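You operate a simulated robot arm through the tools that you are given. There is no shell and no other tool.

You run a simulated two-armed robot. Do the job below in one go: nothing can be reset, and whatever is moved stays where it is left.

Task
The band in cell EIGHT is loose: shrink it tight with two bursts.
Fine: heater hood switch on, hood home on that cap twice, hood to its rest, switch off. Touch neither its mouth nor a hot band; split none. Dry hands at switches, buttons and plugs. Set down upright: heater hood. Where these are worked on the way, their far stop is far enough and under half their travel is too little: heater hood switch.

Only the result counts: the job must be done as asked and must still hold three seconds after the hand-in. Knocking over, shifting, dropping, spilling or breaking anything else fails it. A push-on lid holds only when it is set on centred and level and pressed home; a screw cap is set on level and turned clockwise until tight.

Robot
Two 6-joint arms with fingered hands on one trunk that stands fixed in place. Base frame: the origin is at the foot of the trunk, x ahead of it, y to its left, z up. Lengths are in cm, angles in rad, forces in N, time in s.
The left shoulder is at [7, 19.1, 112], the right one opposite. Each reaches about 98.3 cm from its shoulder. Payload 4.7 kg a hand.
Tool frame (each hand has its own): the origin (TCP) lies between the finger pads and is the grasp point; the fingertips stand 3.6 cm ahead of it; z points along the fingers, y is the line along which they close. The gripper opens to 12 cm; its body begins 4.2 cm behind the TCP. The gripper is a hand of 5 fingers: y runs from the thumb to the fingers, the wrist lies at [-1.8, -11.3, -19.8] in the tool frame, and closing takes about 1.5 s.
Orientation is that of the tool frame in the base frame, as [roll, pitch, yaw] about the fixed x, y, z axes, in that order (R = Rz(yaw) Ry(pitch) Rx(roll)). With the fingers straight down and the wrist toward the robot, the tool's x, y and z point along [0, 1, 0], [1, 0, 0] and [0, 0, -1] of the base frame.

Tools
- The arms move only by the tool play_rows. It takes "left_series", "right_series" or both (then of equal length, played together; a hand with none holds still); each is a list of rows, each a list of 3 entries, a list of its own where there are three numbers: the turn, a rotation vector about the base's x, y, z in rad, then the shift along the base's x, y, z in mm, then the gripper command, from -1 (shut) to 1 (fully open), values between in proportion. In form: [[[ax, ay, az], [x, y, z], jaw], ...]. A call has 1 to 20 rows; each row shifts and turns the commanded pose from where the row before left it. Each row takes 0.2 s and may step no farther than 5 cm and 0.15 rad from the row before; otherwise, or with a gripper value out of range, the whole call is refused. A pose out of reach is approached as far as the arm can. The call stops where the force on the tool passes 40 N (or 10 N more than at its start, if that is more) or the arm is blocked; 0.2 s more then pass. Each finger travels about 4.5 cm/s and halts on what it meets, pressing with about 27 N; the grip force reading is that of the motor and also rises with nothing between the fingers. The clock runs only during rows and for 0.2 s after the last one: add rows that do not move to give the fingers time. It gives the time, the measured TCP pose, the force on the tool (base axes), the opening and the grip force at its end, in the units of the frame above (readings bear some noise), with the torque about the TCP (base axes, N m) and any sound that the robot's microphone picked up.
- Cameras (640 x 400 px; columns grow to the right, rows downward): "scene" is now at [12.4, 5.82, 138.28]; the picture's right is [0.61, -0.79, 0.00], its down [-0.18, -0.14, -0.97] and it looks along [0.77, 0.59, -0.23] (base axes); focal length 315 px, centre (320, 200). "left" rides on the left gripper at [-7.3, -9.1, -14.3] in its tool frame; the picture's right is [-0.80, -0.28, 0.53], its down [0.53, -0.73, 0.42] and it looks along [0.27, 0.62, 0.74] (tool axes); focal length 234 px, centre (320, 200). "right" rides on the right gripper at [7.3, -9.1, -14.3] in its tool frame; the picture's right is [-0.80, 0.28, -0.53], its down [-0.53, -0.73, 0.42] and it looks along [-0.27, 0.62, 0.74] (tool axes); focal length 234 px, centre (320, 200). There is no depth. A picture from a camera that has moved, and an enlarged one, comes with that camera's place and axes in the base frame and with its lens.
- get_image(camera): a new picture of that camera. The clock stands still meanwhile.
- lift_body(by): slides the trunk up (or, below 0, down) by that many cm; the arms and the scene camera ride with it, the base frame stays. It gives what a move gives, with no picture.
- preshape(shape, hand): the hand has 5 fingers and takes this shape, open, in about a second: jaw (thumb against the fingers, like two jaws); tri (thumb and two fingers); tip (a fingertip pinch); poke (one finger out to press); point (the index stretched); flat (the hand flat); cup (the hand cupped); fist (a fist). The gripper value then closes the fingers along that shape, each until it touches; the sizes above hold for jaw. It gives what a move gives, with no picture.
- aim_head(pan, tilt): turns the head with the scene camera to pan (to the left, within 1.501 rad either way) and tilt (down, from -0.506 to 1.204), counted from straight ahead of the robot. It gives what a move gives.
- enlarge(camera, box): a new picture of the part [left, top, right, bottom] of that camera's present view, enlarged. The clock stands still meanwhile.
- job_done(): hands the job in; it is judged then, once.

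Nothing tells you positions but the pictures and the camera data. Unless the task says otherwise, let go and move clear before handing in.

The tools are called after "Request:" as name(argument=value, ...) on one line, values as JSON. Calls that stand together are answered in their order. play_rows: Moves the arms, as the interface text tells. Its arguments: {"type":"object","properties":{"left_series":{"type":"array"},"right_series":{"type":"array"}},"required":[]} The other tools are called the same way: lift_body (by) moves the trunk up or down; preshape (shape, hand) gives the hand a shape; aim_head (pan, tilt) turns the head that bears the scene camera; get_image (camera) takes a picture; enlarge (camera, box) takes an enlarged picture of a part of a camera's view; job_done () hands the job in.

At the start:

```text
clock: 0.0
left_eef_pos: [32.3, 39.74, 127.91]
left_tcp_rot: [-3.141, 0.001, 1.571]
left_wrist_force: [-0.2, -1.0, 0.4]
left_moment: [-0.03, -0.01, 0.03]
left_opening: 11.97
left_gripper_force: 0.1
left_shape: jaw
right_eef_pos: [70.09, 14.04, 133.54]
right_tcp_rot: [3.141, 0.0, 1.57]
right_wrist_force: [-0.7, 0.4, -0.5]
right_moment: [-0.02, 0.02, 0.0]
right_opening: 11.97
right_gripper_force: 0.1
right_shape: jaw
trunk travel left (down, up): [-59.7, 34.3]
head pan, tilt (commanded): [0.654, 0.232]
```

scene: 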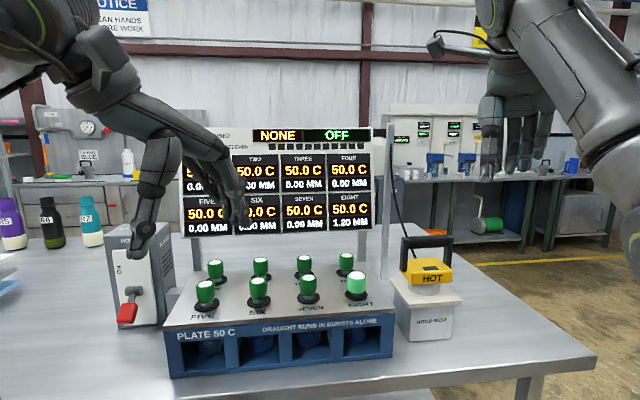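
right: 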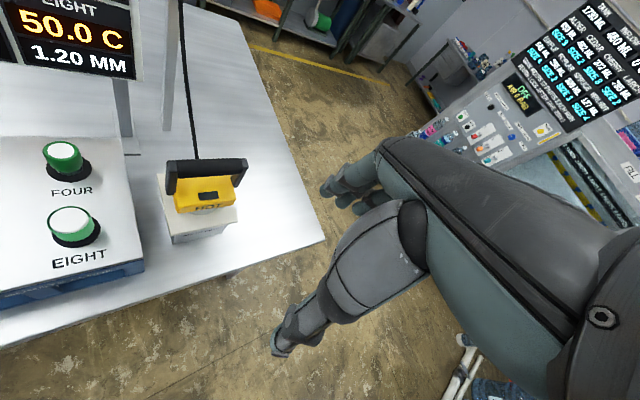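
left: 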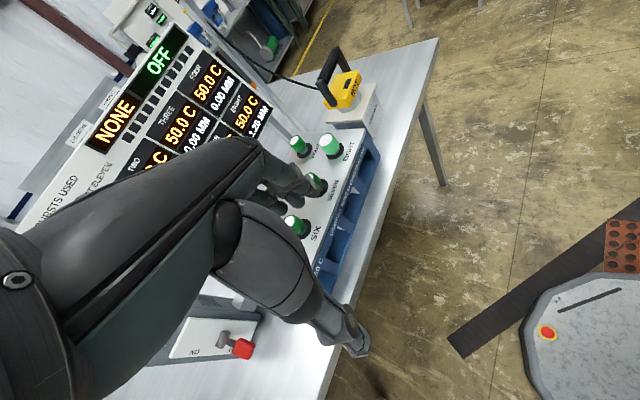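

I see a bench with a rack of eight capped cells, a heater hood on its rest to the right, and a switch box with a red-tipped lever on the left. I'll look closer before moving.

Request:
enlarge(camera="scene", box=[80, 210, 240, 350])

Request:
enlarge(camera="scene", box=[320, 210, 480, 350])

Request:
enlarge(camera="scene", box=[160, 110, 400, 260])

Request:
enlarge(camera="right", box=[0, 100, 260, 280])

```text
2.86 times, centred on (160, 280) of scene
camera zoom: at [12.4, 5.82, 138.28], right [0.61, -0.79, 0.0], down [-0.18, -0.14, -0.97], along [0.77, 0.59, -0.23], focal length 899 px, centre (777, -29)
```

zoom: 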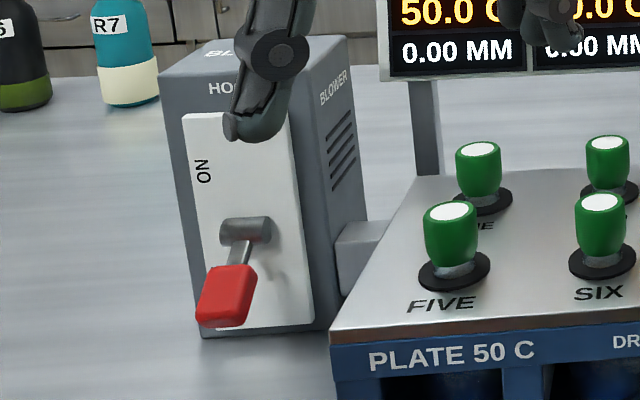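

```text
2.86 times, centred on (400, 280) of scene
camera zoom: at [12.4, 5.82, 138.28], right [0.61, -0.79, 0.0], down [-0.18, -0.14, -0.97], along [0.77, 0.59, -0.23], focal length 899 px, centre (91, -29)
```

zoom: 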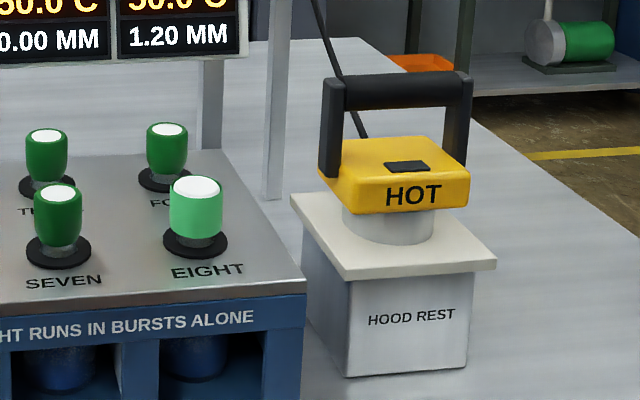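

```text
2.67 times, centred on (280, 185) of scene
camera zoom: at [12.4, 5.82, 138.28], right [0.61, -0.79, 0.0], down [-0.18, -0.14, -0.97], along [0.77, 0.59, -0.23], focal length 839 px, centre (427, 240)
```

zoom: 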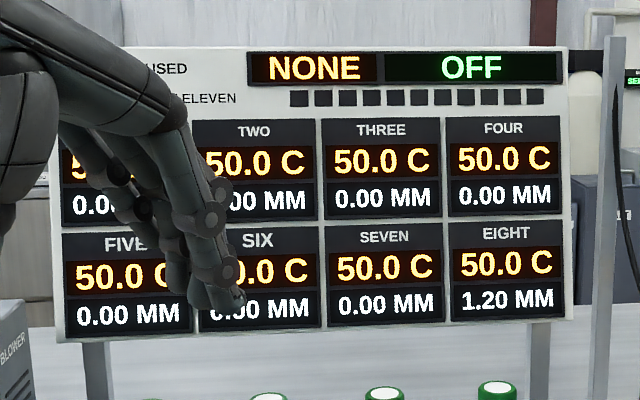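

```text
2.22 times, centred on (130, 190) of right
camera zoom: at [61.05, 21.43, 147.73], right [0.28, -0.8, 0.53], down [-0.73, -0.53, -0.42], along [0.62, -0.27, -0.74], focal length 520 px, centre (742, 222)
```

zoom: 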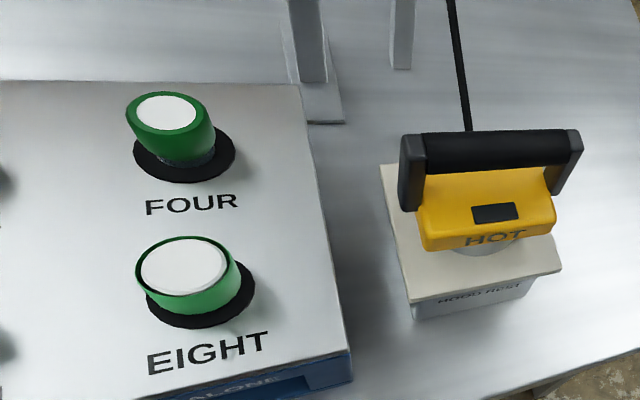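

The hood sits near (83, 28) on its rest, cap EIGHT near (69, 39), and the switch knob near (38, 84) by rough triangulation. I'll zoom in on more views to refine.

Request:
enlarge(camera="left", box=[120, 280, 320, 400])

Request:
enlarge(camera="left", box=[270, 40, 430, 180])

Request:
enlarge(camera="right", box=[150, 140, 270, 250])

Request:
enlarge(camera="scene", box=[380, 220, 470, 350])

```text
3.20 times, centred on (220, 340) of left
camera zoom: at [23.09, 32.5, 142.26], right [-0.28, -0.8, -0.53], down [-0.73, 0.53, -0.42], along [0.62, 0.27, -0.74], focal length 749 px, centre (640, -248)
```

zoom: 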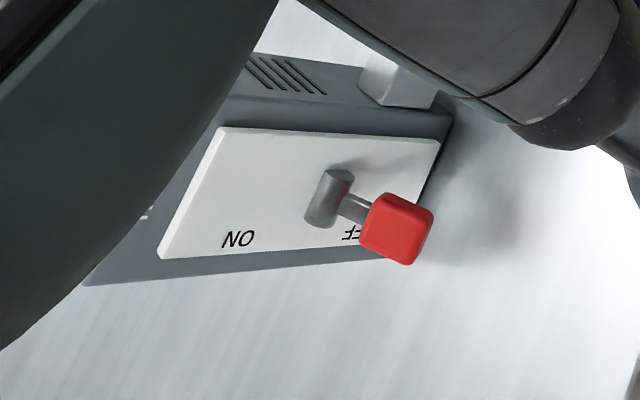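

```text
2.86 times, centred on (350, 110) of left
camera zoom: at [23.09, 32.5, 142.26], right [-0.28, -0.8, -0.53], down [-0.73, 0.53, -0.42], along [0.62, 0.27, -0.74], focal length 669 px, centre (234, 457)
```

zoom: 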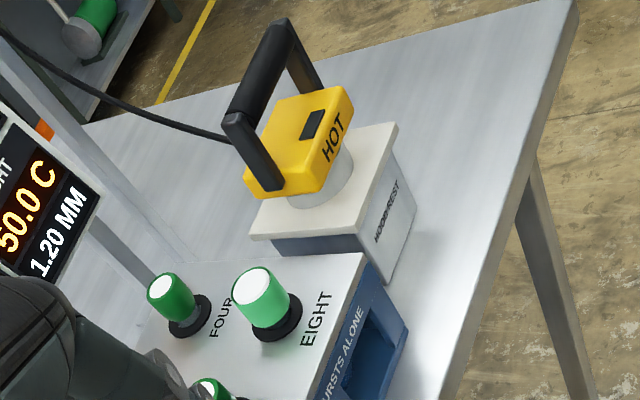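

```text
3.64 times, centred on (210, 195) of right
camera zoom: at [61.05, 21.43, 147.73], right [0.28, -0.8, 0.53], down [-0.73, -0.53, -0.42], along [0.62, -0.27, -0.74], focal length 852 px, centre (720, 218)
```

zoom: 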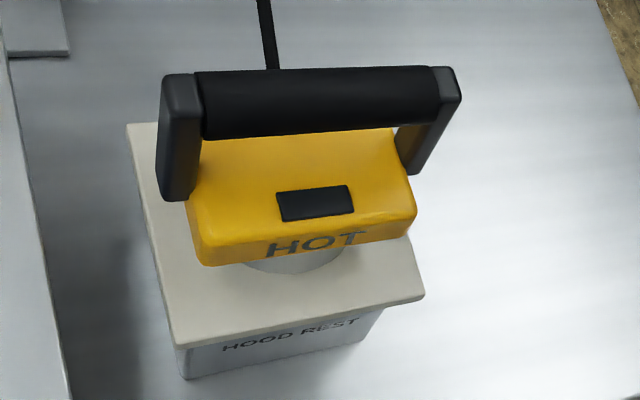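

```text
3.08 times, centred on (425, 285) of scene
camera zoom: at [12.4, 5.82, 138.28], right [0.61, -0.79, 0.0], down [-0.18, -0.14, -0.97], along [0.77, 0.59, -0.23], focal length 968 px, centre (-3, -62)
```

zoom: 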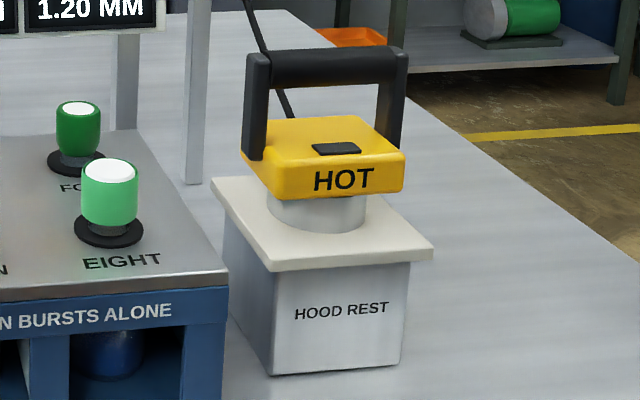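

The switch knob works out near (36.7, 80.2, 96.2), with its lever pointing outward and down (OFF) on a face set about 45° to the robot. I'll bring the left hand round toward it for a closer look, turning it so the fingers would close across the lever sideways.

Request:
play_rows(left_series=[[[0, 0, -0.098], [-7, 35, -6], 1], [[0, 0, -0.098], [-7, 35, -6], 1], [[0, 0, -0.098], [-7, 35, -6], 1], [[0, 0, -0.098], [-7, 35, -6], 1], [[0, 0, -0.098], [-7, 35, -6], 1], [[0, 0, -0.098], [-7, 35, -6], 1], [[0, 0, -0.098], [-7, 35, -6], 1], [[0, 0, -0.099], [-7, 35, -6], 1], [[0, 0, 0], [0, 0, 0], 1]])

Request:
get_image(camera="left")

Request:
get_image(camera="scene")

```text
clock: 2.0
left_eef_pos: [37.6, 45.88, 135.45]
left_tcp_rot: [3.137, 0.0, 0.791]
left_wrist_force: [0.0, 0.1, -0.3]
left_moment: [-0.04, 0.0, 0.0]
left_opening: 11.99
left_gripper_force: 0.1
left_shape: jaw
left hand out of reach, approached as far as the arm can: row 1, 2, 3, 4, 5, 6, 7, 8
right_eef_pos: [70.1, 14.32, 133.48]
right_tcp_rot: [3.141, 0.001, 1.57]
right_wrist_force: [-0.3, 0.7, 0.0]
right_moment: [-0.01, 0.03, 0.02]
right_opening: 11.95
right_gripper_force: 0.0
right_shape: jaw
trunk travel left (down, up): [-59.7, 34.3]
head pan, tilt (commanded): [0.654, 0.232]
```

```text
taken
camera left: at [26.01, 47.2, 149.64], right [-0.76, -0.38, -0.53], down [-0.15, 0.89, -0.43], along [0.63, -0.25, -0.73], focal length 234 px, centre (320, 200)
```

left: 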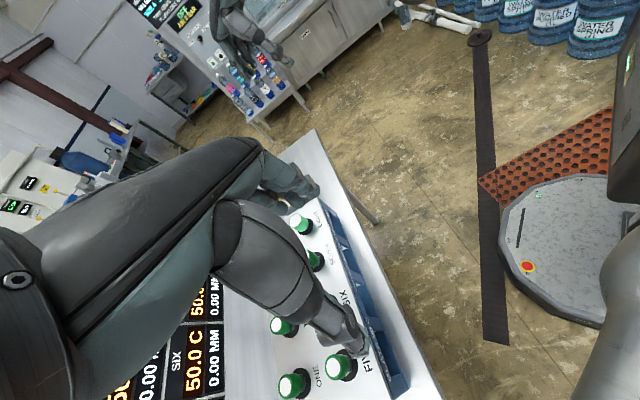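

```text
taken
camera scene: at [12.42, 5.88, 138.28], right [0.61, -0.79, 0.0], down [-0.18, -0.14, -0.97], along [0.77, 0.59, -0.23], focal length 315 px, centre (320, 200)
```

scene: 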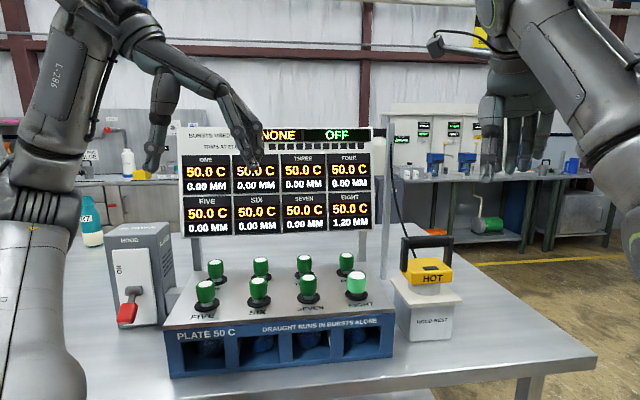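

The left arm could not follow that pose with the hand turned this way, so I'll turn it back the other way and see which orientation reaches the switch side.

Request:
play_rows(left_series=[[[0, 0, 0.131], [0, 0, 0], 1], [[0, 0, 0.131], [0, 0, 0], 1], [[0, 0, 0.131], [0, 0, 0], 1], [[0, 0, 0.131], [0, 0, 0], 1], [[0, 0, 0.131], [0, 0, 0], 1], [[0, 0, 0.131], [0, 0, 0], 1], [[0, 0, 0], [0, 0, 0], 1]])

Request:
get_image(camera="scene")

```text
clock: 3.6
left_eef_pos: [36.72, 46.82, 133.07]
left_tcp_rot: [3.141, 0.001, 1.575]
left_wrist_force: [1.5, 1.4, -0.3]
left_moment: [0.0, 0.02, 0.01]
left_opening: 11.98
left_gripper_force: 0.1
left_shape: jaw
left hand out of reach, approached as far as the arm can: row 3, 4, 5, 6
right_eef_pos: [70.35, 14.11, 133.52]
right_tcp_rot: [-3.141, 0.001, 1.573]
right_wrist_force: [0.1, 1.6, 0.1]
right_moment: [0.0, 0.01, 0.01]
right_opening: 11.96
right_gripper_force: 0.0
right_shape: jaw
trunk travel left (down, up): [-59.7, 34.3]
head pan, tilt (commanded): [0.654, 0.232]
```

```text
taken
camera scene: at [12.44, 5.82, 138.28], right [0.61, -0.79, 0.0], down [-0.18, -0.14, -0.97], along [0.77, 0.59, -0.23], focal length 315 px, centre (320, 200)
```

scene: 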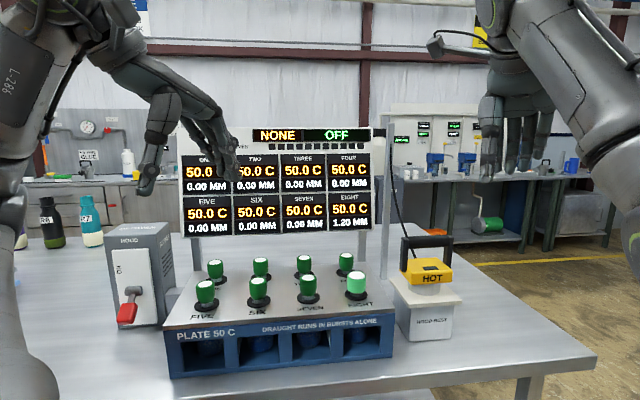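

The left arm seems folded up with its wrist well above the shoulder. Raising the trunk should let both arms reach down more freely, so I'll lift it and tilt the head down.

Request:
lift_body(by=25)

Request:
aim_head(pan=0.75, tilt=0.6)

Request:
get_image(camera="scene")

```text
clock: 6.2
left_eef_pos: [36.67, 46.9, 157.93]
left_tcp_rot: [3.138, 0.001, 1.572]
left_wrist_force: [-0.6, 0.7, 0.3]
left_moment: [0.01, 0.03, 0.01]
left_opening: 11.99
left_gripper_force: 0.1
left_shape: jaw
right_eef_pos: [70.08, 14.11, 158.49]
right_tcp_rot: [-3.142, 0.001, 1.571]
right_wrist_force: [-0.9, -0.6, -1.4]
right_moment: [0.0, -0.01, 0.04]
right_opening: 11.96
right_gripper_force: 0.0
right_shape: jaw
trunk travel left (down, up): [-84.7, 9.3]
head pan, tilt (commanded): [0.654, 0.232]
```

```text
clock: 7.0
left_eef_pos: [36.72, 46.85, 158.06]
left_tcp_rot: [3.139, 0.001, 1.573]
left_wrist_force: [-0.4, 0.5, -0.2]
left_moment: [-0.02, -0.01, -0.01]
left_opening: 11.96
left_gripper_force: 0.1
left_shape: jaw
right_eef_pos: [70.19, 14.11, 158.35]
right_tcp_rot: [3.141, 0.0, 1.571]
right_wrist_force: [-0.4, 0.3, -0.2]
right_moment: [-0.01, -0.02, 0.0]
right_opening: 11.99
right_gripper_force: 0.1
right_shape: jaw
trunk travel left (down, up): [-84.7, 9.3]
head pan, tilt (commanded): [0.75, 0.6]
```

```text
taken
camera scene: at [11.48, 6.17, 159.91], right [0.68, -0.73, 0.0], down [-0.41, -0.39, -0.83], along [0.6, 0.56, -0.56], focal length 315 px, centre (320, 200)
```

scene: 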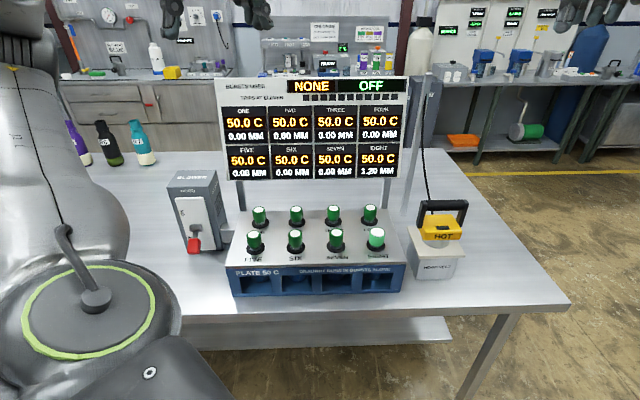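

The raised view is clear, with board, caps, hood and switch all visible. I'll try bringing the left hand down toward the switch region from here.

Request:
play_rows(left_series=[[[0, 0, 0], [-4, 16, -40], 1], [[0, 0, 0], [-4, 16, -40], 1], [[0, 0, 0], [-4, 16, -40], 1], [[0, 0, 0], [-4, 16, -40], 1], [[0, 0, 0], [-4, 16, -40], 1], [[0, 0, 0], [0, 0, 0], 1]])

Request:
get_image(camera="scene")

Request:
get_image(camera="left")

```text
clock: 8.4
left_eef_pos: [42.23, 44.08, 148.68]
left_tcp_rot: [3.137, 0.002, 1.572]
left_wrist_force: [-0.3, -0.5, -0.6]
left_moment: [0.01, 0.02, -0.02]
left_opening: 12.0
left_gripper_force: 0.0
left_shape: jaw
left hand out of reach, approached as far as the arm can: row 1, 2, 3, 4, 5
right_eef_pos: [70.19, 14.14, 158.44]
right_tcp_rot: [-3.142, 0.002, 1.571]
right_wrist_force: [0.0, 0.0, 0.9]
right_moment: [-0.01, 0.02, 0.03]
right_opening: 11.98
right_gripper_force: 0.1
right_shape: jaw
trunk travel left (down, up): [-84.7, 9.3]
head pan, tilt (commanded): [0.75, 0.6]
```

```text
taken
camera scene: at [11.52, 6.18, 159.89], right [0.68, -0.73, 0.0], down [-0.41, -0.39, -0.82], along [0.6, 0.56, -0.57], focal length 315 px, centre (320, 200)
```

scene: 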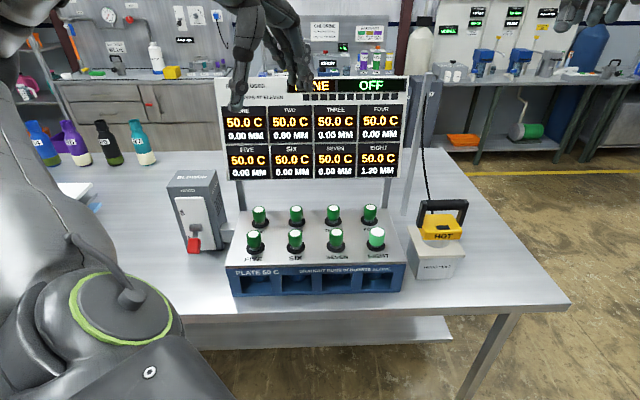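

```text
taken
camera left: at [33.0, 36.84, 162.92], right [-0.28, -0.8, -0.53], down [-0.73, 0.53, -0.43], along [0.62, 0.27, -0.74], focal length 234 px, centre (320, 200)
```

left: 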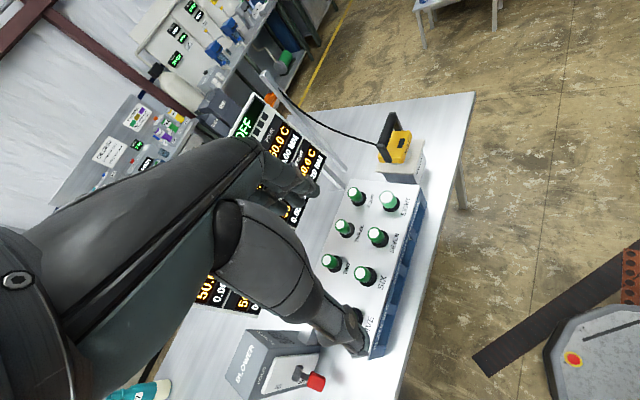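

The arm seems to slide along an inner reach limit close to the shoulder. I'll go outward first, then down, keeping clear of the display board.

Request:
play_rows(left_series=[[[0, 0, 0], [35, 20, 0], 1], [[0, 0, 0], [30, 25, -10], 1], [[0, 0, 0], [0, 20, -40], 1], [[0, 0, 0], [0, 20, -40], 1], [[0, 0, 0], [-10, 20, -40], 1], [[0, 0, 0], [0, 0, 0], 1]])

Request:
get_image(camera="scene")

```text
clock: 9.8
left_eef_pos: [50.04, 49.78, 138.93]
left_tcp_rot: [3.138, 0.0, 1.572]
left_wrist_force: [-0.5, 0.8, 0.0]
left_moment: [0.0, -0.01, -0.02]
left_opening: 12.0
left_gripper_force: 0.0
left_shape: jaw
left hand out of reach, approached as far as the arm can: row 3, 4, 5
right_eef_pos: [70.16, 14.45, 158.59]
right_tcp_rot: [3.139, 0.001, 1.572]
right_wrist_force: [-0.7, -0.8, -0.1]
right_moment: [-0.04, -0.05, -0.03]
right_opening: 11.99
right_gripper_force: 0.0
right_shape: jaw
trunk travel left (down, up): [-84.7, 9.3]
head pan, tilt (commanded): [0.75, 0.6]
```

```text
taken
camera scene: at [11.38, 6.33, 159.9], right [0.68, -0.73, 0.0], down [-0.41, -0.39, -0.82], along [0.6, 0.56, -0.57], focal length 315 px, centre (320, 200)
```

scene: 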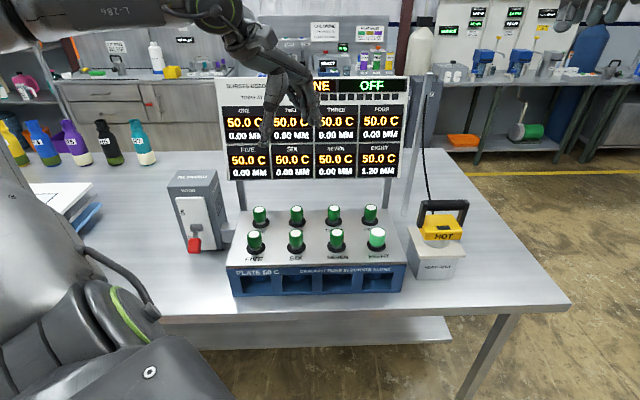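

The wrist must stay roughly 48 cm from the shoulder, so I'll sweep outward to the left along that boundary toward the switch box, staying high.

Request:
play_rows(left_series=[[[0, 0, 0], [0, 38, 0], 1], [[0, 0, 0], [-10, 38, -5], 1], [[0, 0, 0], [-15, 36, -10], 1], [[0, 0, 0], [-20, 35, -15], 1], [[0, 0, 0], [-20, 33, -20], 1], [[0, 0, 0], [0, 0, 0], 1]])

Request:
get_image(camera="scene")

Request:
get_image(camera="left")

```text
clock: 11.2
left_eef_pos: [52.08, 54.54, 138.82]
left_tcp_rot: [3.138, 0.0, 1.572]
left_wrist_force: [0.6, 0.2, -0.6]
left_moment: [-0.01, -0.03, 0.01]
left_opening: 12.01
left_gripper_force: 0.1
left_shape: jaw
left hand out of reach, approached as far as the arm can: row 1, 2, 3, 4, 5
right_eef_pos: [70.17, 14.18, 158.47]
right_tcp_rot: [-3.141, -0.001, 1.57]
right_wrist_force: [0.0, 0.7, -0.6]
right_moment: [-0.01, 0.0, -0.01]
right_opening: 11.97
right_gripper_force: 0.0
right_shape: jaw
trunk travel left (down, up): [-84.7, 9.3]
head pan, tilt (commanded): [0.75, 0.6]
```

```text
taken
camera scene: at [11.35, 6.14, 159.91], right [0.68, -0.73, 0.0], down [-0.41, -0.39, -0.83], along [0.6, 0.56, -0.56], focal length 315 px, centre (320, 200)
```

scene: 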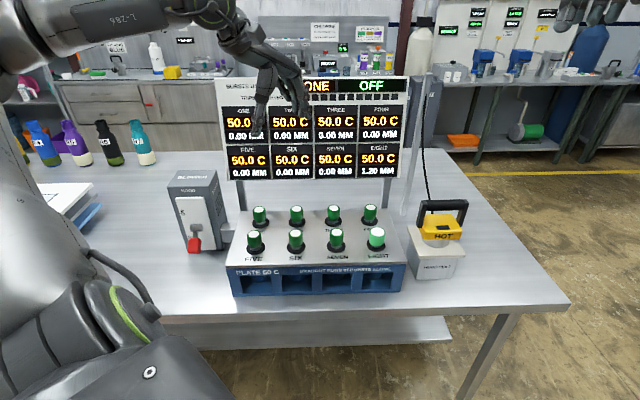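

```text
taken
camera left: at [42.9, 47.34, 153.03], right [-0.28, -0.8, -0.53], down [-0.73, 0.53, -0.43], along [0.62, 0.27, -0.74], focal length 234 px, centre (320, 200)
```

left: 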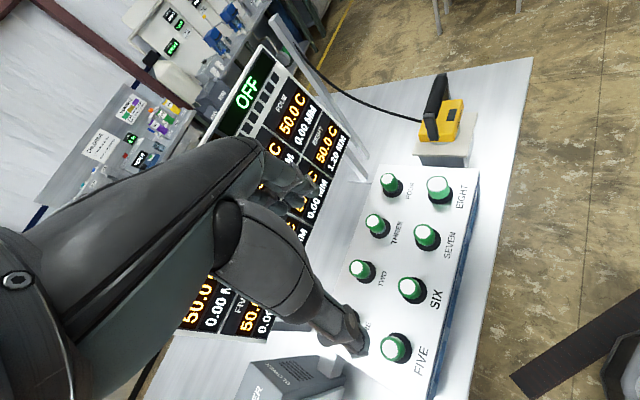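

The left hand stalls at this azimuth, likely a wrist limit. I'll turn its yaw to follow the reach direction (fingers facing the switch face) and continue left.

Request:
play_rows(left_series=[[[0, 0, 0.13], [0, 20, 0], 1], [[0, 0, 0.13], [0, 30, 0], 1], [[0, 0, 0.13], [-10, 35, 0], 1], [[0, 0, 0.13], [-15, 35, -5], 1], [[0, 0, 0.13], [-20, 35, -10], 1], [[0, 0, 0.13], [-20, 30, -15], 1], [[0, 0, 0], [0, 0, 0], 1]])

Request:
get_image(camera="scene")

Request:
get_image(camera="left")

```text
clock: 12.8
left_eef_pos: [52.02, 67.09, 132.46]
left_tcp_rot: [3.139, 0.002, 2.354]
left_wrist_force: [-0.8, -0.4, 0.1]
left_moment: [0.01, 0.0, 0.0]
left_opening: 11.99
left_gripper_force: 0.0
left_shape: jaw
left hand out of reach, approached as far as the arm can: row 1, 2, 3, 4, 5, 6
right_eef_pos: [70.28, 14.35, 158.36]
right_tcp_rot: [3.14, 0.002, 1.57]
right_wrist_force: [0.2, 0.2, 0.0]
right_moment: [0.02, -0.01, 0.02]
right_opening: 11.98
right_gripper_force: 0.1
right_shape: jaw
trunk travel left (down, up): [-84.7, 9.3]
head pan, tilt (commanded): [0.75, 0.6]
```

```text
taken
camera scene: at [11.49, 6.34, 159.89], right [0.68, -0.73, 0.0], down [-0.41, -0.39, -0.82], along [0.6, 0.56, -0.57], focal length 315 px, centre (320, 200)
```

scene: 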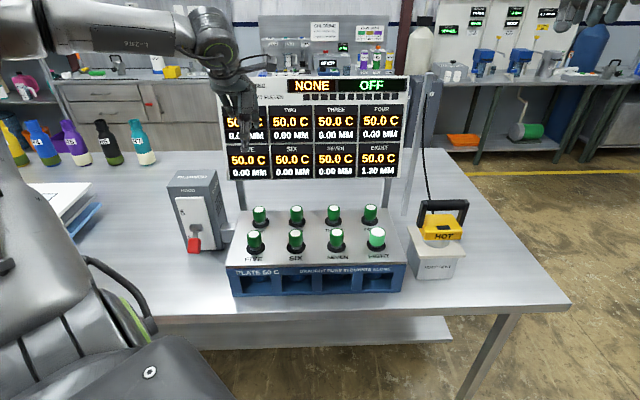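

```text
taken
camera left: at [50.66, 55.46, 146.71], right [0.37, -0.77, -0.52], down [-0.89, -0.14, -0.43], along [0.25, 0.63, -0.74], focal length 234 px, centre (320, 200)
```

left: 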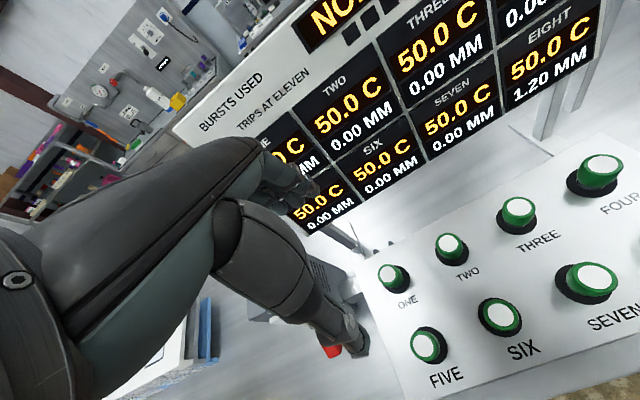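

The hand turned to face the switch side, but the arm stops at the same azimuth near (52, 67). I'll test small single-direction moves to learn what limits it.

Request:
play_rows(left_series=[[[0, 0, 0], [-40, 0, 0], 1], [[0, 0, 0], [0, 0, 0], 1]])

Request:
play_rows(left_series=[[[0, 0, 0], [0, 0, -40], 1], [[0, 0, 0], [0, 0, 0], 1]])

Request:
play_rows(left_series=[[[0, 0, 0], [-40, 0, 0], 1], [[0, 0, 0], [0, 0, 0], 1]])

Request:
get_image(camera="scene")

```text
clock: 13.4
left_eef_pos: [51.97, 66.97, 132.53]
left_tcp_rot: [3.14, 0.002, 2.353]
left_wrist_force: [0.0, 0.7, -1.5]
left_moment: [-0.01, -0.04, -0.01]
left_opening: 12.01
left_gripper_force: 0.1
left_shape: jaw
left hand out of reach, approached as far as the arm can: row 1
right_eef_pos: [70.19, 14.28, 158.48]
right_tcp_rot: [3.141, 0.001, 1.57]
right_wrist_force: [-0.5, -0.2, 0.8]
right_moment: [-0.03, 0.0, -0.03]
right_opening: 11.96
right_gripper_force: 0.0
right_shape: jaw
trunk travel left (down, up): [-84.7, 9.3]
head pan, tilt (commanded): [0.75, 0.6]
```

```text
clock: 14.0
left_eef_pos: [52.06, 66.89, 128.54]
left_tcp_rot: [3.138, -0.001, 2.353]
left_wrist_force: [-0.7, 0.1, -0.7]
left_moment: [-0.03, 0.02, 0.03]
left_opening: 11.98
left_gripper_force: 0.1
left_shape: jaw
right_eef_pos: [70.31, 14.24, 158.37]
right_tcp_rot: [3.14, 0.0, 1.57]
right_wrist_force: [0.5, -0.3, 0.5]
right_moment: [0.0, 0.02, 0.02]
right_opening: 11.94
right_gripper_force: 0.0
right_shape: jaw
trunk travel left (down, up): [-84.7, 9.3]
head pan, tilt (commanded): [0.75, 0.6]
```

```text
clock: 14.6
left_eef_pos: [51.5, 66.26, 128.54]
left_tcp_rot: [3.139, 0.0, 2.351]
left_wrist_force: [1.7, -0.4, 0.0]
left_moment: [0.0, 0.02, -0.01]
left_opening: 12.0
left_gripper_force: 0.0
left_shape: jaw
left hand out of reach, approached as far as the arm can: row 1
right_eef_pos: [70.26, 14.14, 158.46]
right_tcp_rot: [-3.141, 0.001, 1.572]
right_wrist_force: [-0.7, 0.0, -0.4]
right_moment: [0.03, 0.0, -0.01]
right_opening: 11.98
right_gripper_force: 0.1
right_shape: jaw
trunk travel left (down, up): [-84.7, 9.3]
head pan, tilt (commanded): [0.75, 0.6]
```

```text
taken
camera scene: at [11.54, 6.09, 159.9], right [0.68, -0.73, 0.0], down [-0.41, -0.39, -0.82], along [0.6, 0.56, -0.57], focal length 315 px, centre (320, 200)
```

scene: 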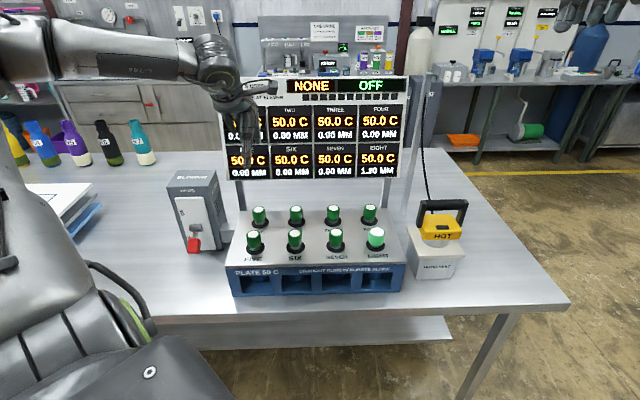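

The motion keeps sliding along a line at about 45° from the left shoulder, which looks like a first-joint limit. I'll back off a little, tilt the fingers forward and test whether that frees motion to the left.

Request:
play_rows(left_series=[[[0, 0, 0], [-20, -30, 0], 1], [[0.1, -0.1, 0], [0, 0, 0], 1], [[0.1, -0.1, 0], [0, 0, 0], 1], [[0.1, -0.1, 0], [0, 0, 0], 1], [[0, 0, 0], [0, 0, 0], 1]])

Request:
play_rows(left_series=[[[0, 0, 0], [0, 30, 0], 1], [[0, 0, 0], [0, 30, 0], 1], [[0, 0, 0], [0, 0, 0], 1]])

Request:
play_rows(left_series=[[[0, 0, 0], [-30, 0, 0], 1], [[0, 0, 0], [-30, 0, 0], 1], [[0, 0, 0], [0, 0, 0], 1]])

Request:
get_image(camera="scene")

```text
clock: 15.8
left_eef_pos: [52.0, 63.19, 127.78]
left_tcp_rot: [2.715, 0.0, 2.352]
left_wrist_force: [-0.7, 0.6, -1.2]
left_moment: [-0.03, 0.05, 0.02]
left_opening: 12.0
left_gripper_force: 0.0
left_shape: jaw
left hand out of reach, approached as far as the arm can: row 1, 2, 3
right_eef_pos: [70.26, 14.28, 158.38]
right_tcp_rot: [-3.14, -0.002, 1.571]
right_wrist_force: [0.6, 0.7, 0.4]
right_moment: [0.02, 0.01, 0.0]
right_opening: 11.95
right_gripper_force: 0.0
right_shape: jaw
trunk travel left (down, up): [-84.7, 9.3]
head pan, tilt (commanded): [0.75, 0.6]
```

```text
clock: 16.6
left_eef_pos: [53.27, 65.44, 126.4]
left_tcp_rot: [2.715, -0.001, 2.352]
left_wrist_force: [0.6, -0.7, -0.1]
left_moment: [0.01, 0.0, -0.05]
left_opening: 12.0
left_gripper_force: 0.0
left_shape: jaw
left hand out of reach, approached as far as the arm can: row 1, 2
right_eef_pos: [70.2, 14.18, 158.42]
right_tcp_rot: [-3.141, -0.001, 1.571]
right_wrist_force: [0.1, 0.2, 0.1]
right_moment: [0.01, -0.01, -0.01]
right_opening: 11.97
right_gripper_force: 0.1
right_shape: jaw
trunk travel left (down, up): [-84.7, 9.3]
head pan, tilt (commanded): [0.75, 0.6]
```

```text
clock: 17.4
left_eef_pos: [52.16, 65.51, 126.29]
left_tcp_rot: [2.714, 0.001, 2.352]
left_wrist_force: [0.8, -0.3, 0.1]
left_moment: [-0.02, 0.01, 0.03]
left_opening: 11.97
left_gripper_force: 0.2
left_shape: jaw
left hand out of reach, approached as far as the arm can: row 1, 2
right_eef_pos: [70.11, 14.3, 158.54]
right_tcp_rot: [3.142, 0.001, 1.571]
right_wrist_force: [0.5, 0.5, 0.4]
right_moment: [-0.01, -0.03, -0.01]
right_opening: 11.97
right_gripper_force: 0.1
right_shape: jaw
trunk travel left (down, up): [-84.7, 9.3]
head pan, tilt (commanded): [0.75, 0.6]
```

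```text
taken
camera scene: at [11.48, 6.28, 159.89], right [0.68, -0.73, 0.0], down [-0.41, -0.39, -0.82], along [0.6, 0.56, -0.57], focal length 315 px, centre (320, 200)
```

scene: 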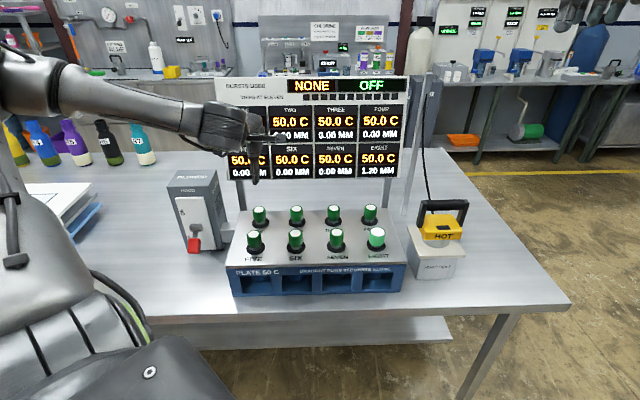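

Tilting doesn't free it. Earlier, turning the yaw the other way did let the wrist swing further left, so I'll rise clear of the board, undo the tilt and turn yaw that way while pushing left.

Request:
play_rows(left_series=[[[-0.1, 0.1, 0], [0, 0, 40], 1], [[-0.1, 0.1, 0], [0, 0, 40], 1], [[-0.1, 0.1, 0], [0, 0, 40], 1], [[0, 0, -0.14], [0, 0, 30], 1], [[0, 0, -0.14], [0, 0, 0], 1], [[0, 0, -0.14], [0, 0, 0], 1], [[0, 0, -0.14], [0, 0, 0], 1], [[0, 0, -0.14], [0, 0, 0], 1], [[0, 0, -0.14], [0, 0, 0], 1], [[0, 0, 0], [0, 0, 0], 1]])

Request:
play_rows(left_series=[[[0, 0, -0.14], [0, 20, 0], 1], [[0, 0, -0.14], [0, 30, 0], 1], [[0, 0, -0.14], [0, 30, 0], 1], [[0, 0, -0.14], [0, 30, 0], 1], [[0, 0, -0.14], [0, 30, 0], 1], [[0, 0, 0], [0, 0, 0], 1]])

Request:
get_image(camera="scene")

```text
clock: 19.6
left_eef_pos: [54.45, 63.14, 139.77]
left_tcp_rot: [3.14, 0.001, 1.51]
left_wrist_force: [0.5, 0.2, 0.3]
left_moment: [-0.02, 0.01, -0.02]
left_opening: 11.98
left_gripper_force: 0.0
left_shape: jaw
left hand out of reach, approached as far as the arm can: row 1, 6, 7
right_eef_pos: [70.42, 14.46, 158.35]
right_tcp_rot: [-3.141, 0.004, 1.573]
right_wrist_force: [0.8, 0.2, -0.1]
right_moment: [0.02, 0.05, 0.02]
right_opening: 11.98
right_gripper_force: 0.0
right_shape: jaw
trunk travel left (down, up): [-84.7, 9.3]
head pan, tilt (commanded): [0.75, 0.6]
```

```text
clock: 21.0
left_eef_pos: [51.1, 39.86, 143.13]
left_tcp_rot: [-3.14, 0.002, 0.82]
left_wrist_force: [0.4, 0.1, -0.2]
left_moment: [0.01, 0.01, -0.03]
left_opening: 11.98
left_gripper_force: 0.0
left_shape: jaw
left hand out of reach, approached as far as the arm can: row 1, 2, 3, 4, 5
right_eef_pos: [70.21, 14.17, 158.56]
right_tcp_rot: [-3.14, 0.0, 1.571]
right_wrist_force: [0.4, 1.0, -0.4]
right_moment: [-0.01, 0.02, 0.0]
right_opening: 11.98
right_gripper_force: 0.0
right_shape: jaw
trunk travel left (down, up): [-84.7, 9.3]
head pan, tilt (commanded): [0.75, 0.6]
```

```text
taken
camera scene: at [11.46, 6.19, 159.9], right [0.68, -0.73, 0.0], down [-0.41, -0.39, -0.82], along [0.6, 0.56, -0.57], focal length 315 px, centre (320, 200)
```

scene: 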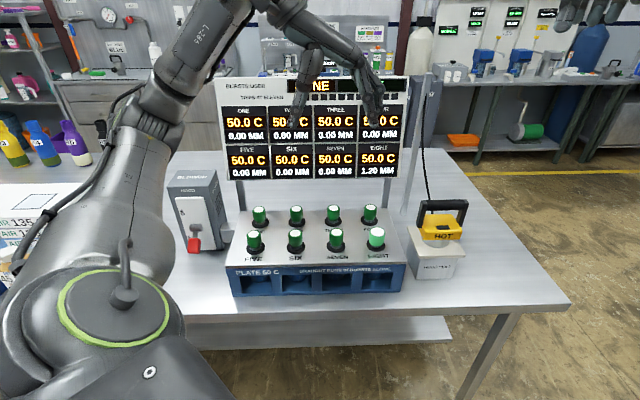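

The arm's build matters here, so I'll turn the head to look at the left arm itself.

Request:
aim_head(pan=1.4, tilt=0.5)

Request:
get_image(camera="scene")

Request:
aim_head(pan=1.4, tilt=-0.2)

Request:
get_image(camera="scene")

Request:
get_image(camera="right")

```text
clock: 22.1
left_eef_pos: [51.02, 39.74, 143.04]
left_tcp_rot: [-3.139, 0.003, 0.822]
left_wrist_force: [0.2, -0.4, 1.2]
left_moment: [-0.01, 0.0, 0.0]
left_opening: 12.01
left_gripper_force: 0.1
left_shape: jaw
right_eef_pos: [70.2, 14.06, 158.48]
right_tcp_rot: [-3.141, 0.001, 1.569]
right_wrist_force: [-0.1, 0.2, 0.9]
right_moment: [0.01, 0.0, -0.01]
right_opening: 11.97
right_gripper_force: 0.1
right_shape: jaw
trunk travel left (down, up): [-84.7, 9.3]
head pan, tilt (commanded): [1.4, 0.499]
```

```text
taken
camera scene: at [6.61, 9.09, 160.81], right [0.99, -0.17, 0.0], down [-0.08, -0.47, -0.88], along [0.15, 0.86, -0.48], focal length 315 px, centre (320, 200)
```

scene: 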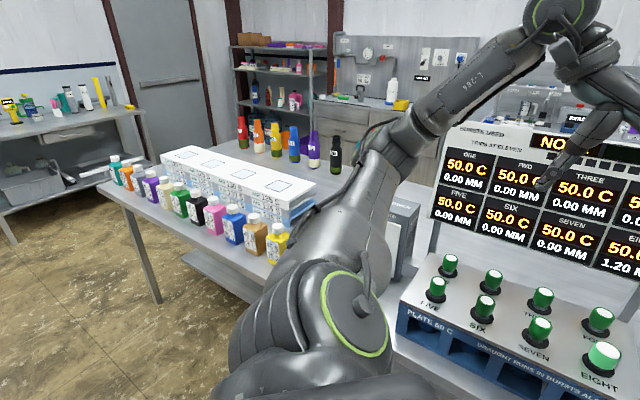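

```text
clock: 23.1
left_eef_pos: [51.09, 39.71, 143.05]
left_tcp_rot: [-3.141, 0.003, 0.822]
left_wrist_force: [0.8, -0.6, 1.1]
left_moment: [0.01, 0.01, -0.02]
left_opening: 11.99
left_gripper_force: 0.1
left_shape: jaw
right_eef_pos: [70.11, 14.18, 158.6]
right_tcp_rot: [3.141, -0.001, 1.571]
right_wrist_force: [-0.4, -0.4, 0.4]
right_moment: [0.03, 0.0, -0.01]
right_opening: 11.98
right_gripper_force: 0.0
right_shape: jaw
trunk travel left (down, up): [-84.7, 9.3]
head pan, tilt (commanded): [1.4, -0.201]
```

```text
taken
camera scene: at [6.43, 8.35, 167.16], right [0.99, -0.17, 0.0], down [0.03, 0.2, -0.98], along [0.17, 0.97, 0.2], focal length 315 px, centre (320, 200)
```

scene: 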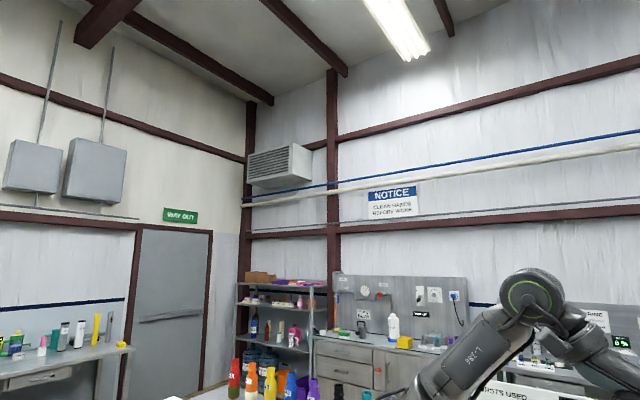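

```text
taken
camera right: at [61.06, 21.43, 172.73], right [0.28, -0.8, 0.53], down [-0.73, -0.53, -0.42], along [0.62, -0.27, -0.74], focal length 234 px, centre (320, 200)
```

right: 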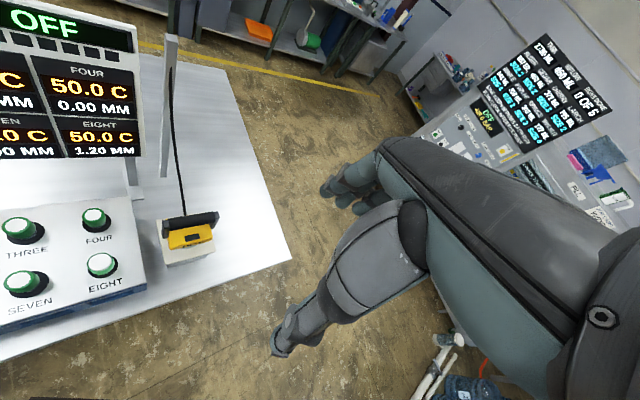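

Request:
aim_head(pan=1.3, tilt=0.3)

Request:
get_image(camera="scene")

Request:
aim_head(pan=1.3, tilt=0.9)

Request:
get_image(camera="scene")

Request:
aim_head(pan=-0.9, tilt=0.3)

Request:
get_image(camera="scene")

```text
clock: 24.1
left_eef_pos: [51.08, 39.76, 143.02]
left_tcp_rot: [-3.141, 0.001, 0.823]
left_wrist_force: [1.2, -0.3, 0.6]
left_moment: [0.0, -0.01, 0.0]
left_opening: 12.01
left_gripper_force: 0.1
left_shape: jaw
right_eef_pos: [70.16, 14.12, 158.46]
right_tcp_rot: [3.141, -0.002, 1.57]
right_wrist_force: [0.1, 1.0, 0.5]
right_moment: [-0.02, -0.02, 0.0]
right_opening: 12.0
right_gripper_force: 0.0
right_shape: jaw
trunk travel left (down, up): [-84.7, 9.3]
head pan, tilt (commanded): [1.3, 0.3]
```

```text
taken
camera scene: at [7.51, 9.14, 162.66], right [0.96, -0.27, 0.0], down [-0.08, -0.28, -0.96], along [0.25, 0.92, -0.3], focal length 315 px, centre (320, 200)
```

scene: 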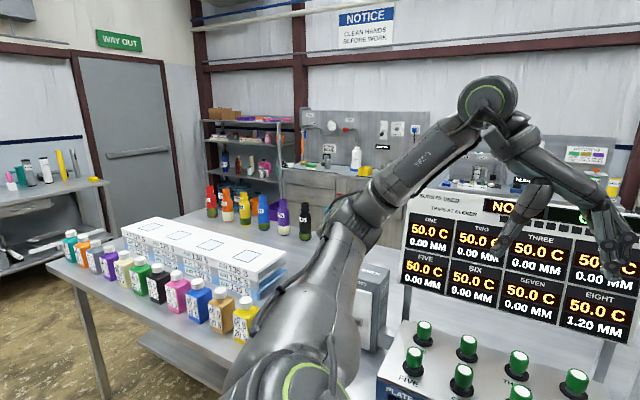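

```text
clock: 25.1
left_eef_pos: [51.07, 39.84, 143.02]
left_tcp_rot: [-3.139, 0.0, 0.823]
left_wrist_force: [0.4, -0.7, -0.3]
left_moment: [0.02, -0.02, 0.02]
left_opening: 12.01
left_gripper_force: 0.1
left_shape: jaw
right_eef_pos: [70.14, 14.17, 158.39]
right_tcp_rot: [3.141, 0.001, 1.572]
right_wrist_force: [0.5, -0.6, 0.5]
right_moment: [0.0, 0.01, 0.01]
right_opening: 11.96
right_gripper_force: 0.0
right_shape: jaw
trunk travel left (down, up): [-84.7, 9.3]
head pan, tilt (commanded): [1.3, 0.901]
```

```text
taken
camera scene: at [7.03, 7.42, 157.43], right [0.96, -0.27, 0.0], down [-0.21, -0.75, -0.62], along [0.17, 0.6, -0.78], focal length 315 px, centre (320, 200)
```

scene: 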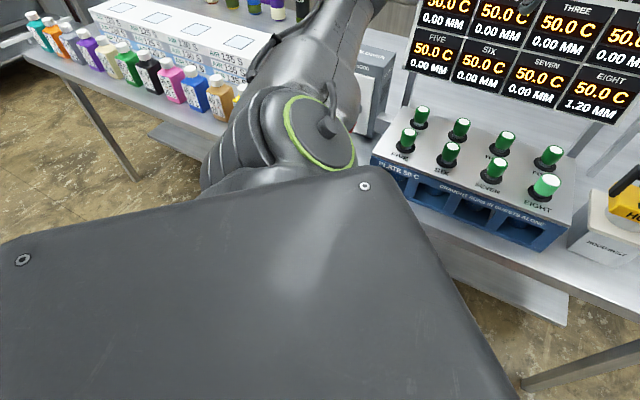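

```text
clock: 27.1
left_eef_pos: [51.05, 39.83, 143.11]
left_tcp_rot: [-3.14, 0.002, 0.823]
left_wrist_force: [-0.2, 0.3, 0.1]
left_moment: [0.0, -0.01, 0.02]
left_opening: 11.99
left_gripper_force: 0.0
left_shape: jaw
right_eef_pos: [70.29, 14.12, 158.55]
right_tcp_rot: [-3.14, 0.0, 1.571]
right_wrist_force: [0.0, 0.6, -0.5]
right_moment: [-0.01, 0.0, -0.02]
right_opening: 12.01
right_gripper_force: 0.0
right_shape: jaw
trunk travel left (down, up): [-84.7, 9.3]
head pan, tilt (commanded): [-0.901, 0.3]
```

```text
taken
camera scene: at [10.82, -7.17, 162.65], right [-0.78, -0.62, 0.0], down [-0.18, 0.23, -0.96], along [0.59, -0.75, -0.3], focal length 315 px, centre (320, 200)
```

scene: 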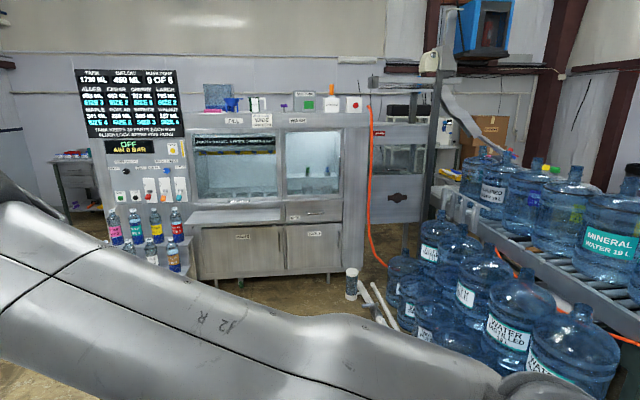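

Request:
aim_head(pan=1.3, tilt=0.7)

Request:
enlarge(camera="scene", box=[180, 0, 440, 200])

Request:
aim_head(pan=1.3, tilt=0.3)

Request:
enlarge(camera="scene", box=[300, 60, 640, 300])

Request:
enlarge(camera="scene", box=[200, 180, 480, 400])

```text
clock: 29.2
left_eef_pos: [51.0, 39.76, 143.03]
left_tcp_rot: [-3.14, 0.002, 0.822]
left_wrist_force: [-0.1, 0.2, 0.1]
left_moment: [-0.03, -0.01, -0.02]
left_opening: 12.02
left_gripper_force: 0.0
left_shape: jaw
right_eef_pos: [70.22, 14.35, 158.43]
right_tcp_rot: [-3.142, 0.0, 1.57]
right_wrist_force: [0.2, -0.2, -0.1]
right_moment: [0.0, -0.01, 0.02]
right_opening: 11.95
right_gripper_force: 0.1
right_shape: jaw
trunk travel left (down, up): [-84.7, 9.3]
head pan, tilt (commanded): [1.3, 0.7]
```

```text
2.00 times, centred on (310, 100) of scene
camera zoom: at [7.29, 8.32, 159.04], right [0.96, -0.27, 0.0], down [-0.17, -0.62, -0.76], along [0.2, 0.74, -0.64], focal length 629 px, centre (340, 400)
```

zoom: 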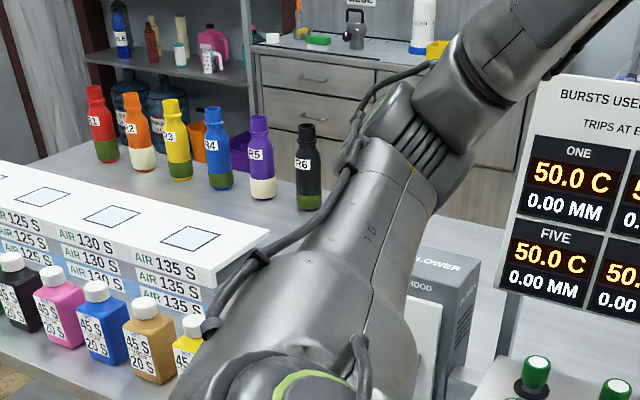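

```text
clock: 30.1
left_eef_pos: [51.08, 39.69, 143.07]
left_tcp_rot: [-3.142, 0.003, 0.822]
left_wrist_force: [-0.9, 0.2, -0.2]
left_moment: [-0.02, -0.02, 0.03]
left_opening: 11.99
left_gripper_force: 0.0
left_shape: jaw
right_eef_pos: [70.18, 14.14, 158.56]
right_tcp_rot: [-3.141, 0.0, 1.571]
right_wrist_force: [0.4, 0.3, 0.0]
right_moment: [0.03, 0.01, 0.01]
right_opening: 12.01
right_gripper_force: 0.0
right_shape: jaw
trunk travel left (down, up): [-84.7, 9.3]
head pan, tilt (commanded): [1.3, 0.3]
```

```text
1.67 times, centred on (470, 180) of scene
camera zoom: at [7.51, 9.14, 162.64], right [0.96, -0.27, 0.0], down [-0.08, -0.29, -0.95], along [0.26, 0.92, -0.3], focal length 524 px, centre (70, 233)
```

zoom: 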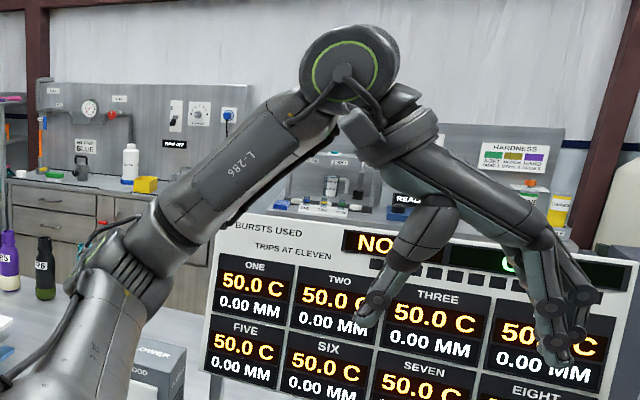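

```text
1.82 times, centred on (340, 290) of scene
camera zoom: at [7.51, 9.14, 162.64], right [0.96, -0.27, 0.0], down [-0.08, -0.29, -0.95], along [0.26, 0.92, -0.3], focal length 572 px, centre (284, 36)
```

zoom: 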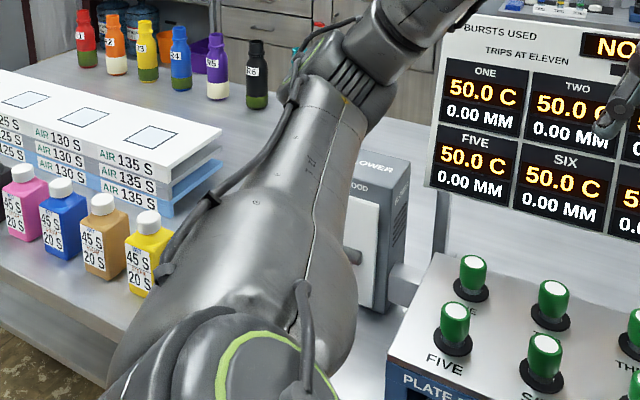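

Now I understand the arm better: thick upper arm, forearm, and a wrist hinge across the hand. I'll test turning the hand to point further left (yaw toward 180° and beyond), staying above the rack.

Request:
play_rows(left_series=[[[0, 0, 0.14], [0, 20, 0], 1], [[0, 0, 0.14], [0, 20, 0], 1], [[0, 0, 0.14], [0, 20, 0], 1], [[0, 0, 0.14], [0, 20, 0], 1], [[0, 0, 0.14], [0, 20, 0], 1], [[0, 0, 0.14], [0, 10, 0], 1], [[0, 0, 0.14], [0, 10, 0], 1], [[0, 0, 0.14], [0, 0, 0], 1], [[0, 0, 0.14], [0, 0, 0], 1], [[0, 0, 0.14], [0, 0, 0], 1], [[0, 0, 0.14], [0, 0, 0], 1], [[0, 0, 0.14], [0, 0, 0], 1], [[0, 0, 0.14], [0, 0, 0], 1], [[0, 0, 0.14], [0, 0, 0], 1], [[0, 0, 0.14], [0, 0, 0], 1], [[0, 0, 0.14], [0, 0, 0], 1], [[0, 0, 0.14], [0, 0, 0], 1], [[0, 0, 0], [0, 0, 0], 1]])

Request:
get_image(camera="scene")

```text
clock: 33.9
left_eef_pos: [40.56, 60.41, 138.48]
left_tcp_rot: [3.135, -0.001, -3.092]
left_wrist_force: [-0.1, -0.3, 0.8]
left_moment: [0.02, 0.03, -0.01]
left_opening: 12.01
left_gripper_force: 0.1
left_shape: jaw
left hand out of reach, approached as far as the arm can: row 9, 10, 11, 12, 13, 14, 15, 16
right_eef_pos: [70.29, 13.73, 158.49]
right_tcp_rot: [3.141, -0.001, 1.569]
right_wrist_force: [0.7, -0.4, 0.1]
right_moment: [0.06, 0.0, 0.0]
right_opening: 11.95
right_gripper_force: 0.0
right_shape: jaw
trunk travel left (down, up): [-84.7, 9.3]
head pan, tilt (commanded): [1.3, 0.3]
```

```text
taken
camera scene: at [7.58, 8.8, 162.66], right [0.96, -0.27, 0.0], down [-0.08, -0.28, -0.96], along [0.26, 0.92, -0.29], focal length 315 px, centre (320, 200)
```

scene: 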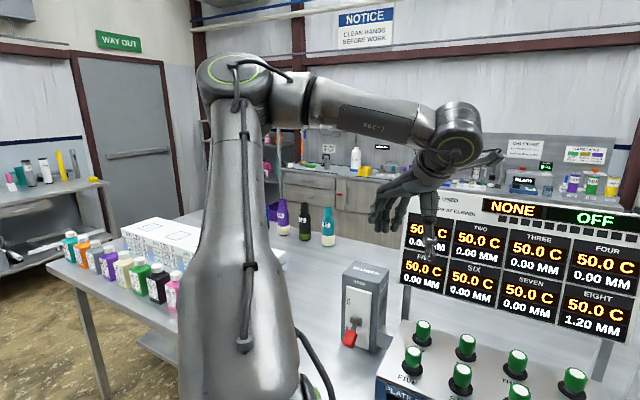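

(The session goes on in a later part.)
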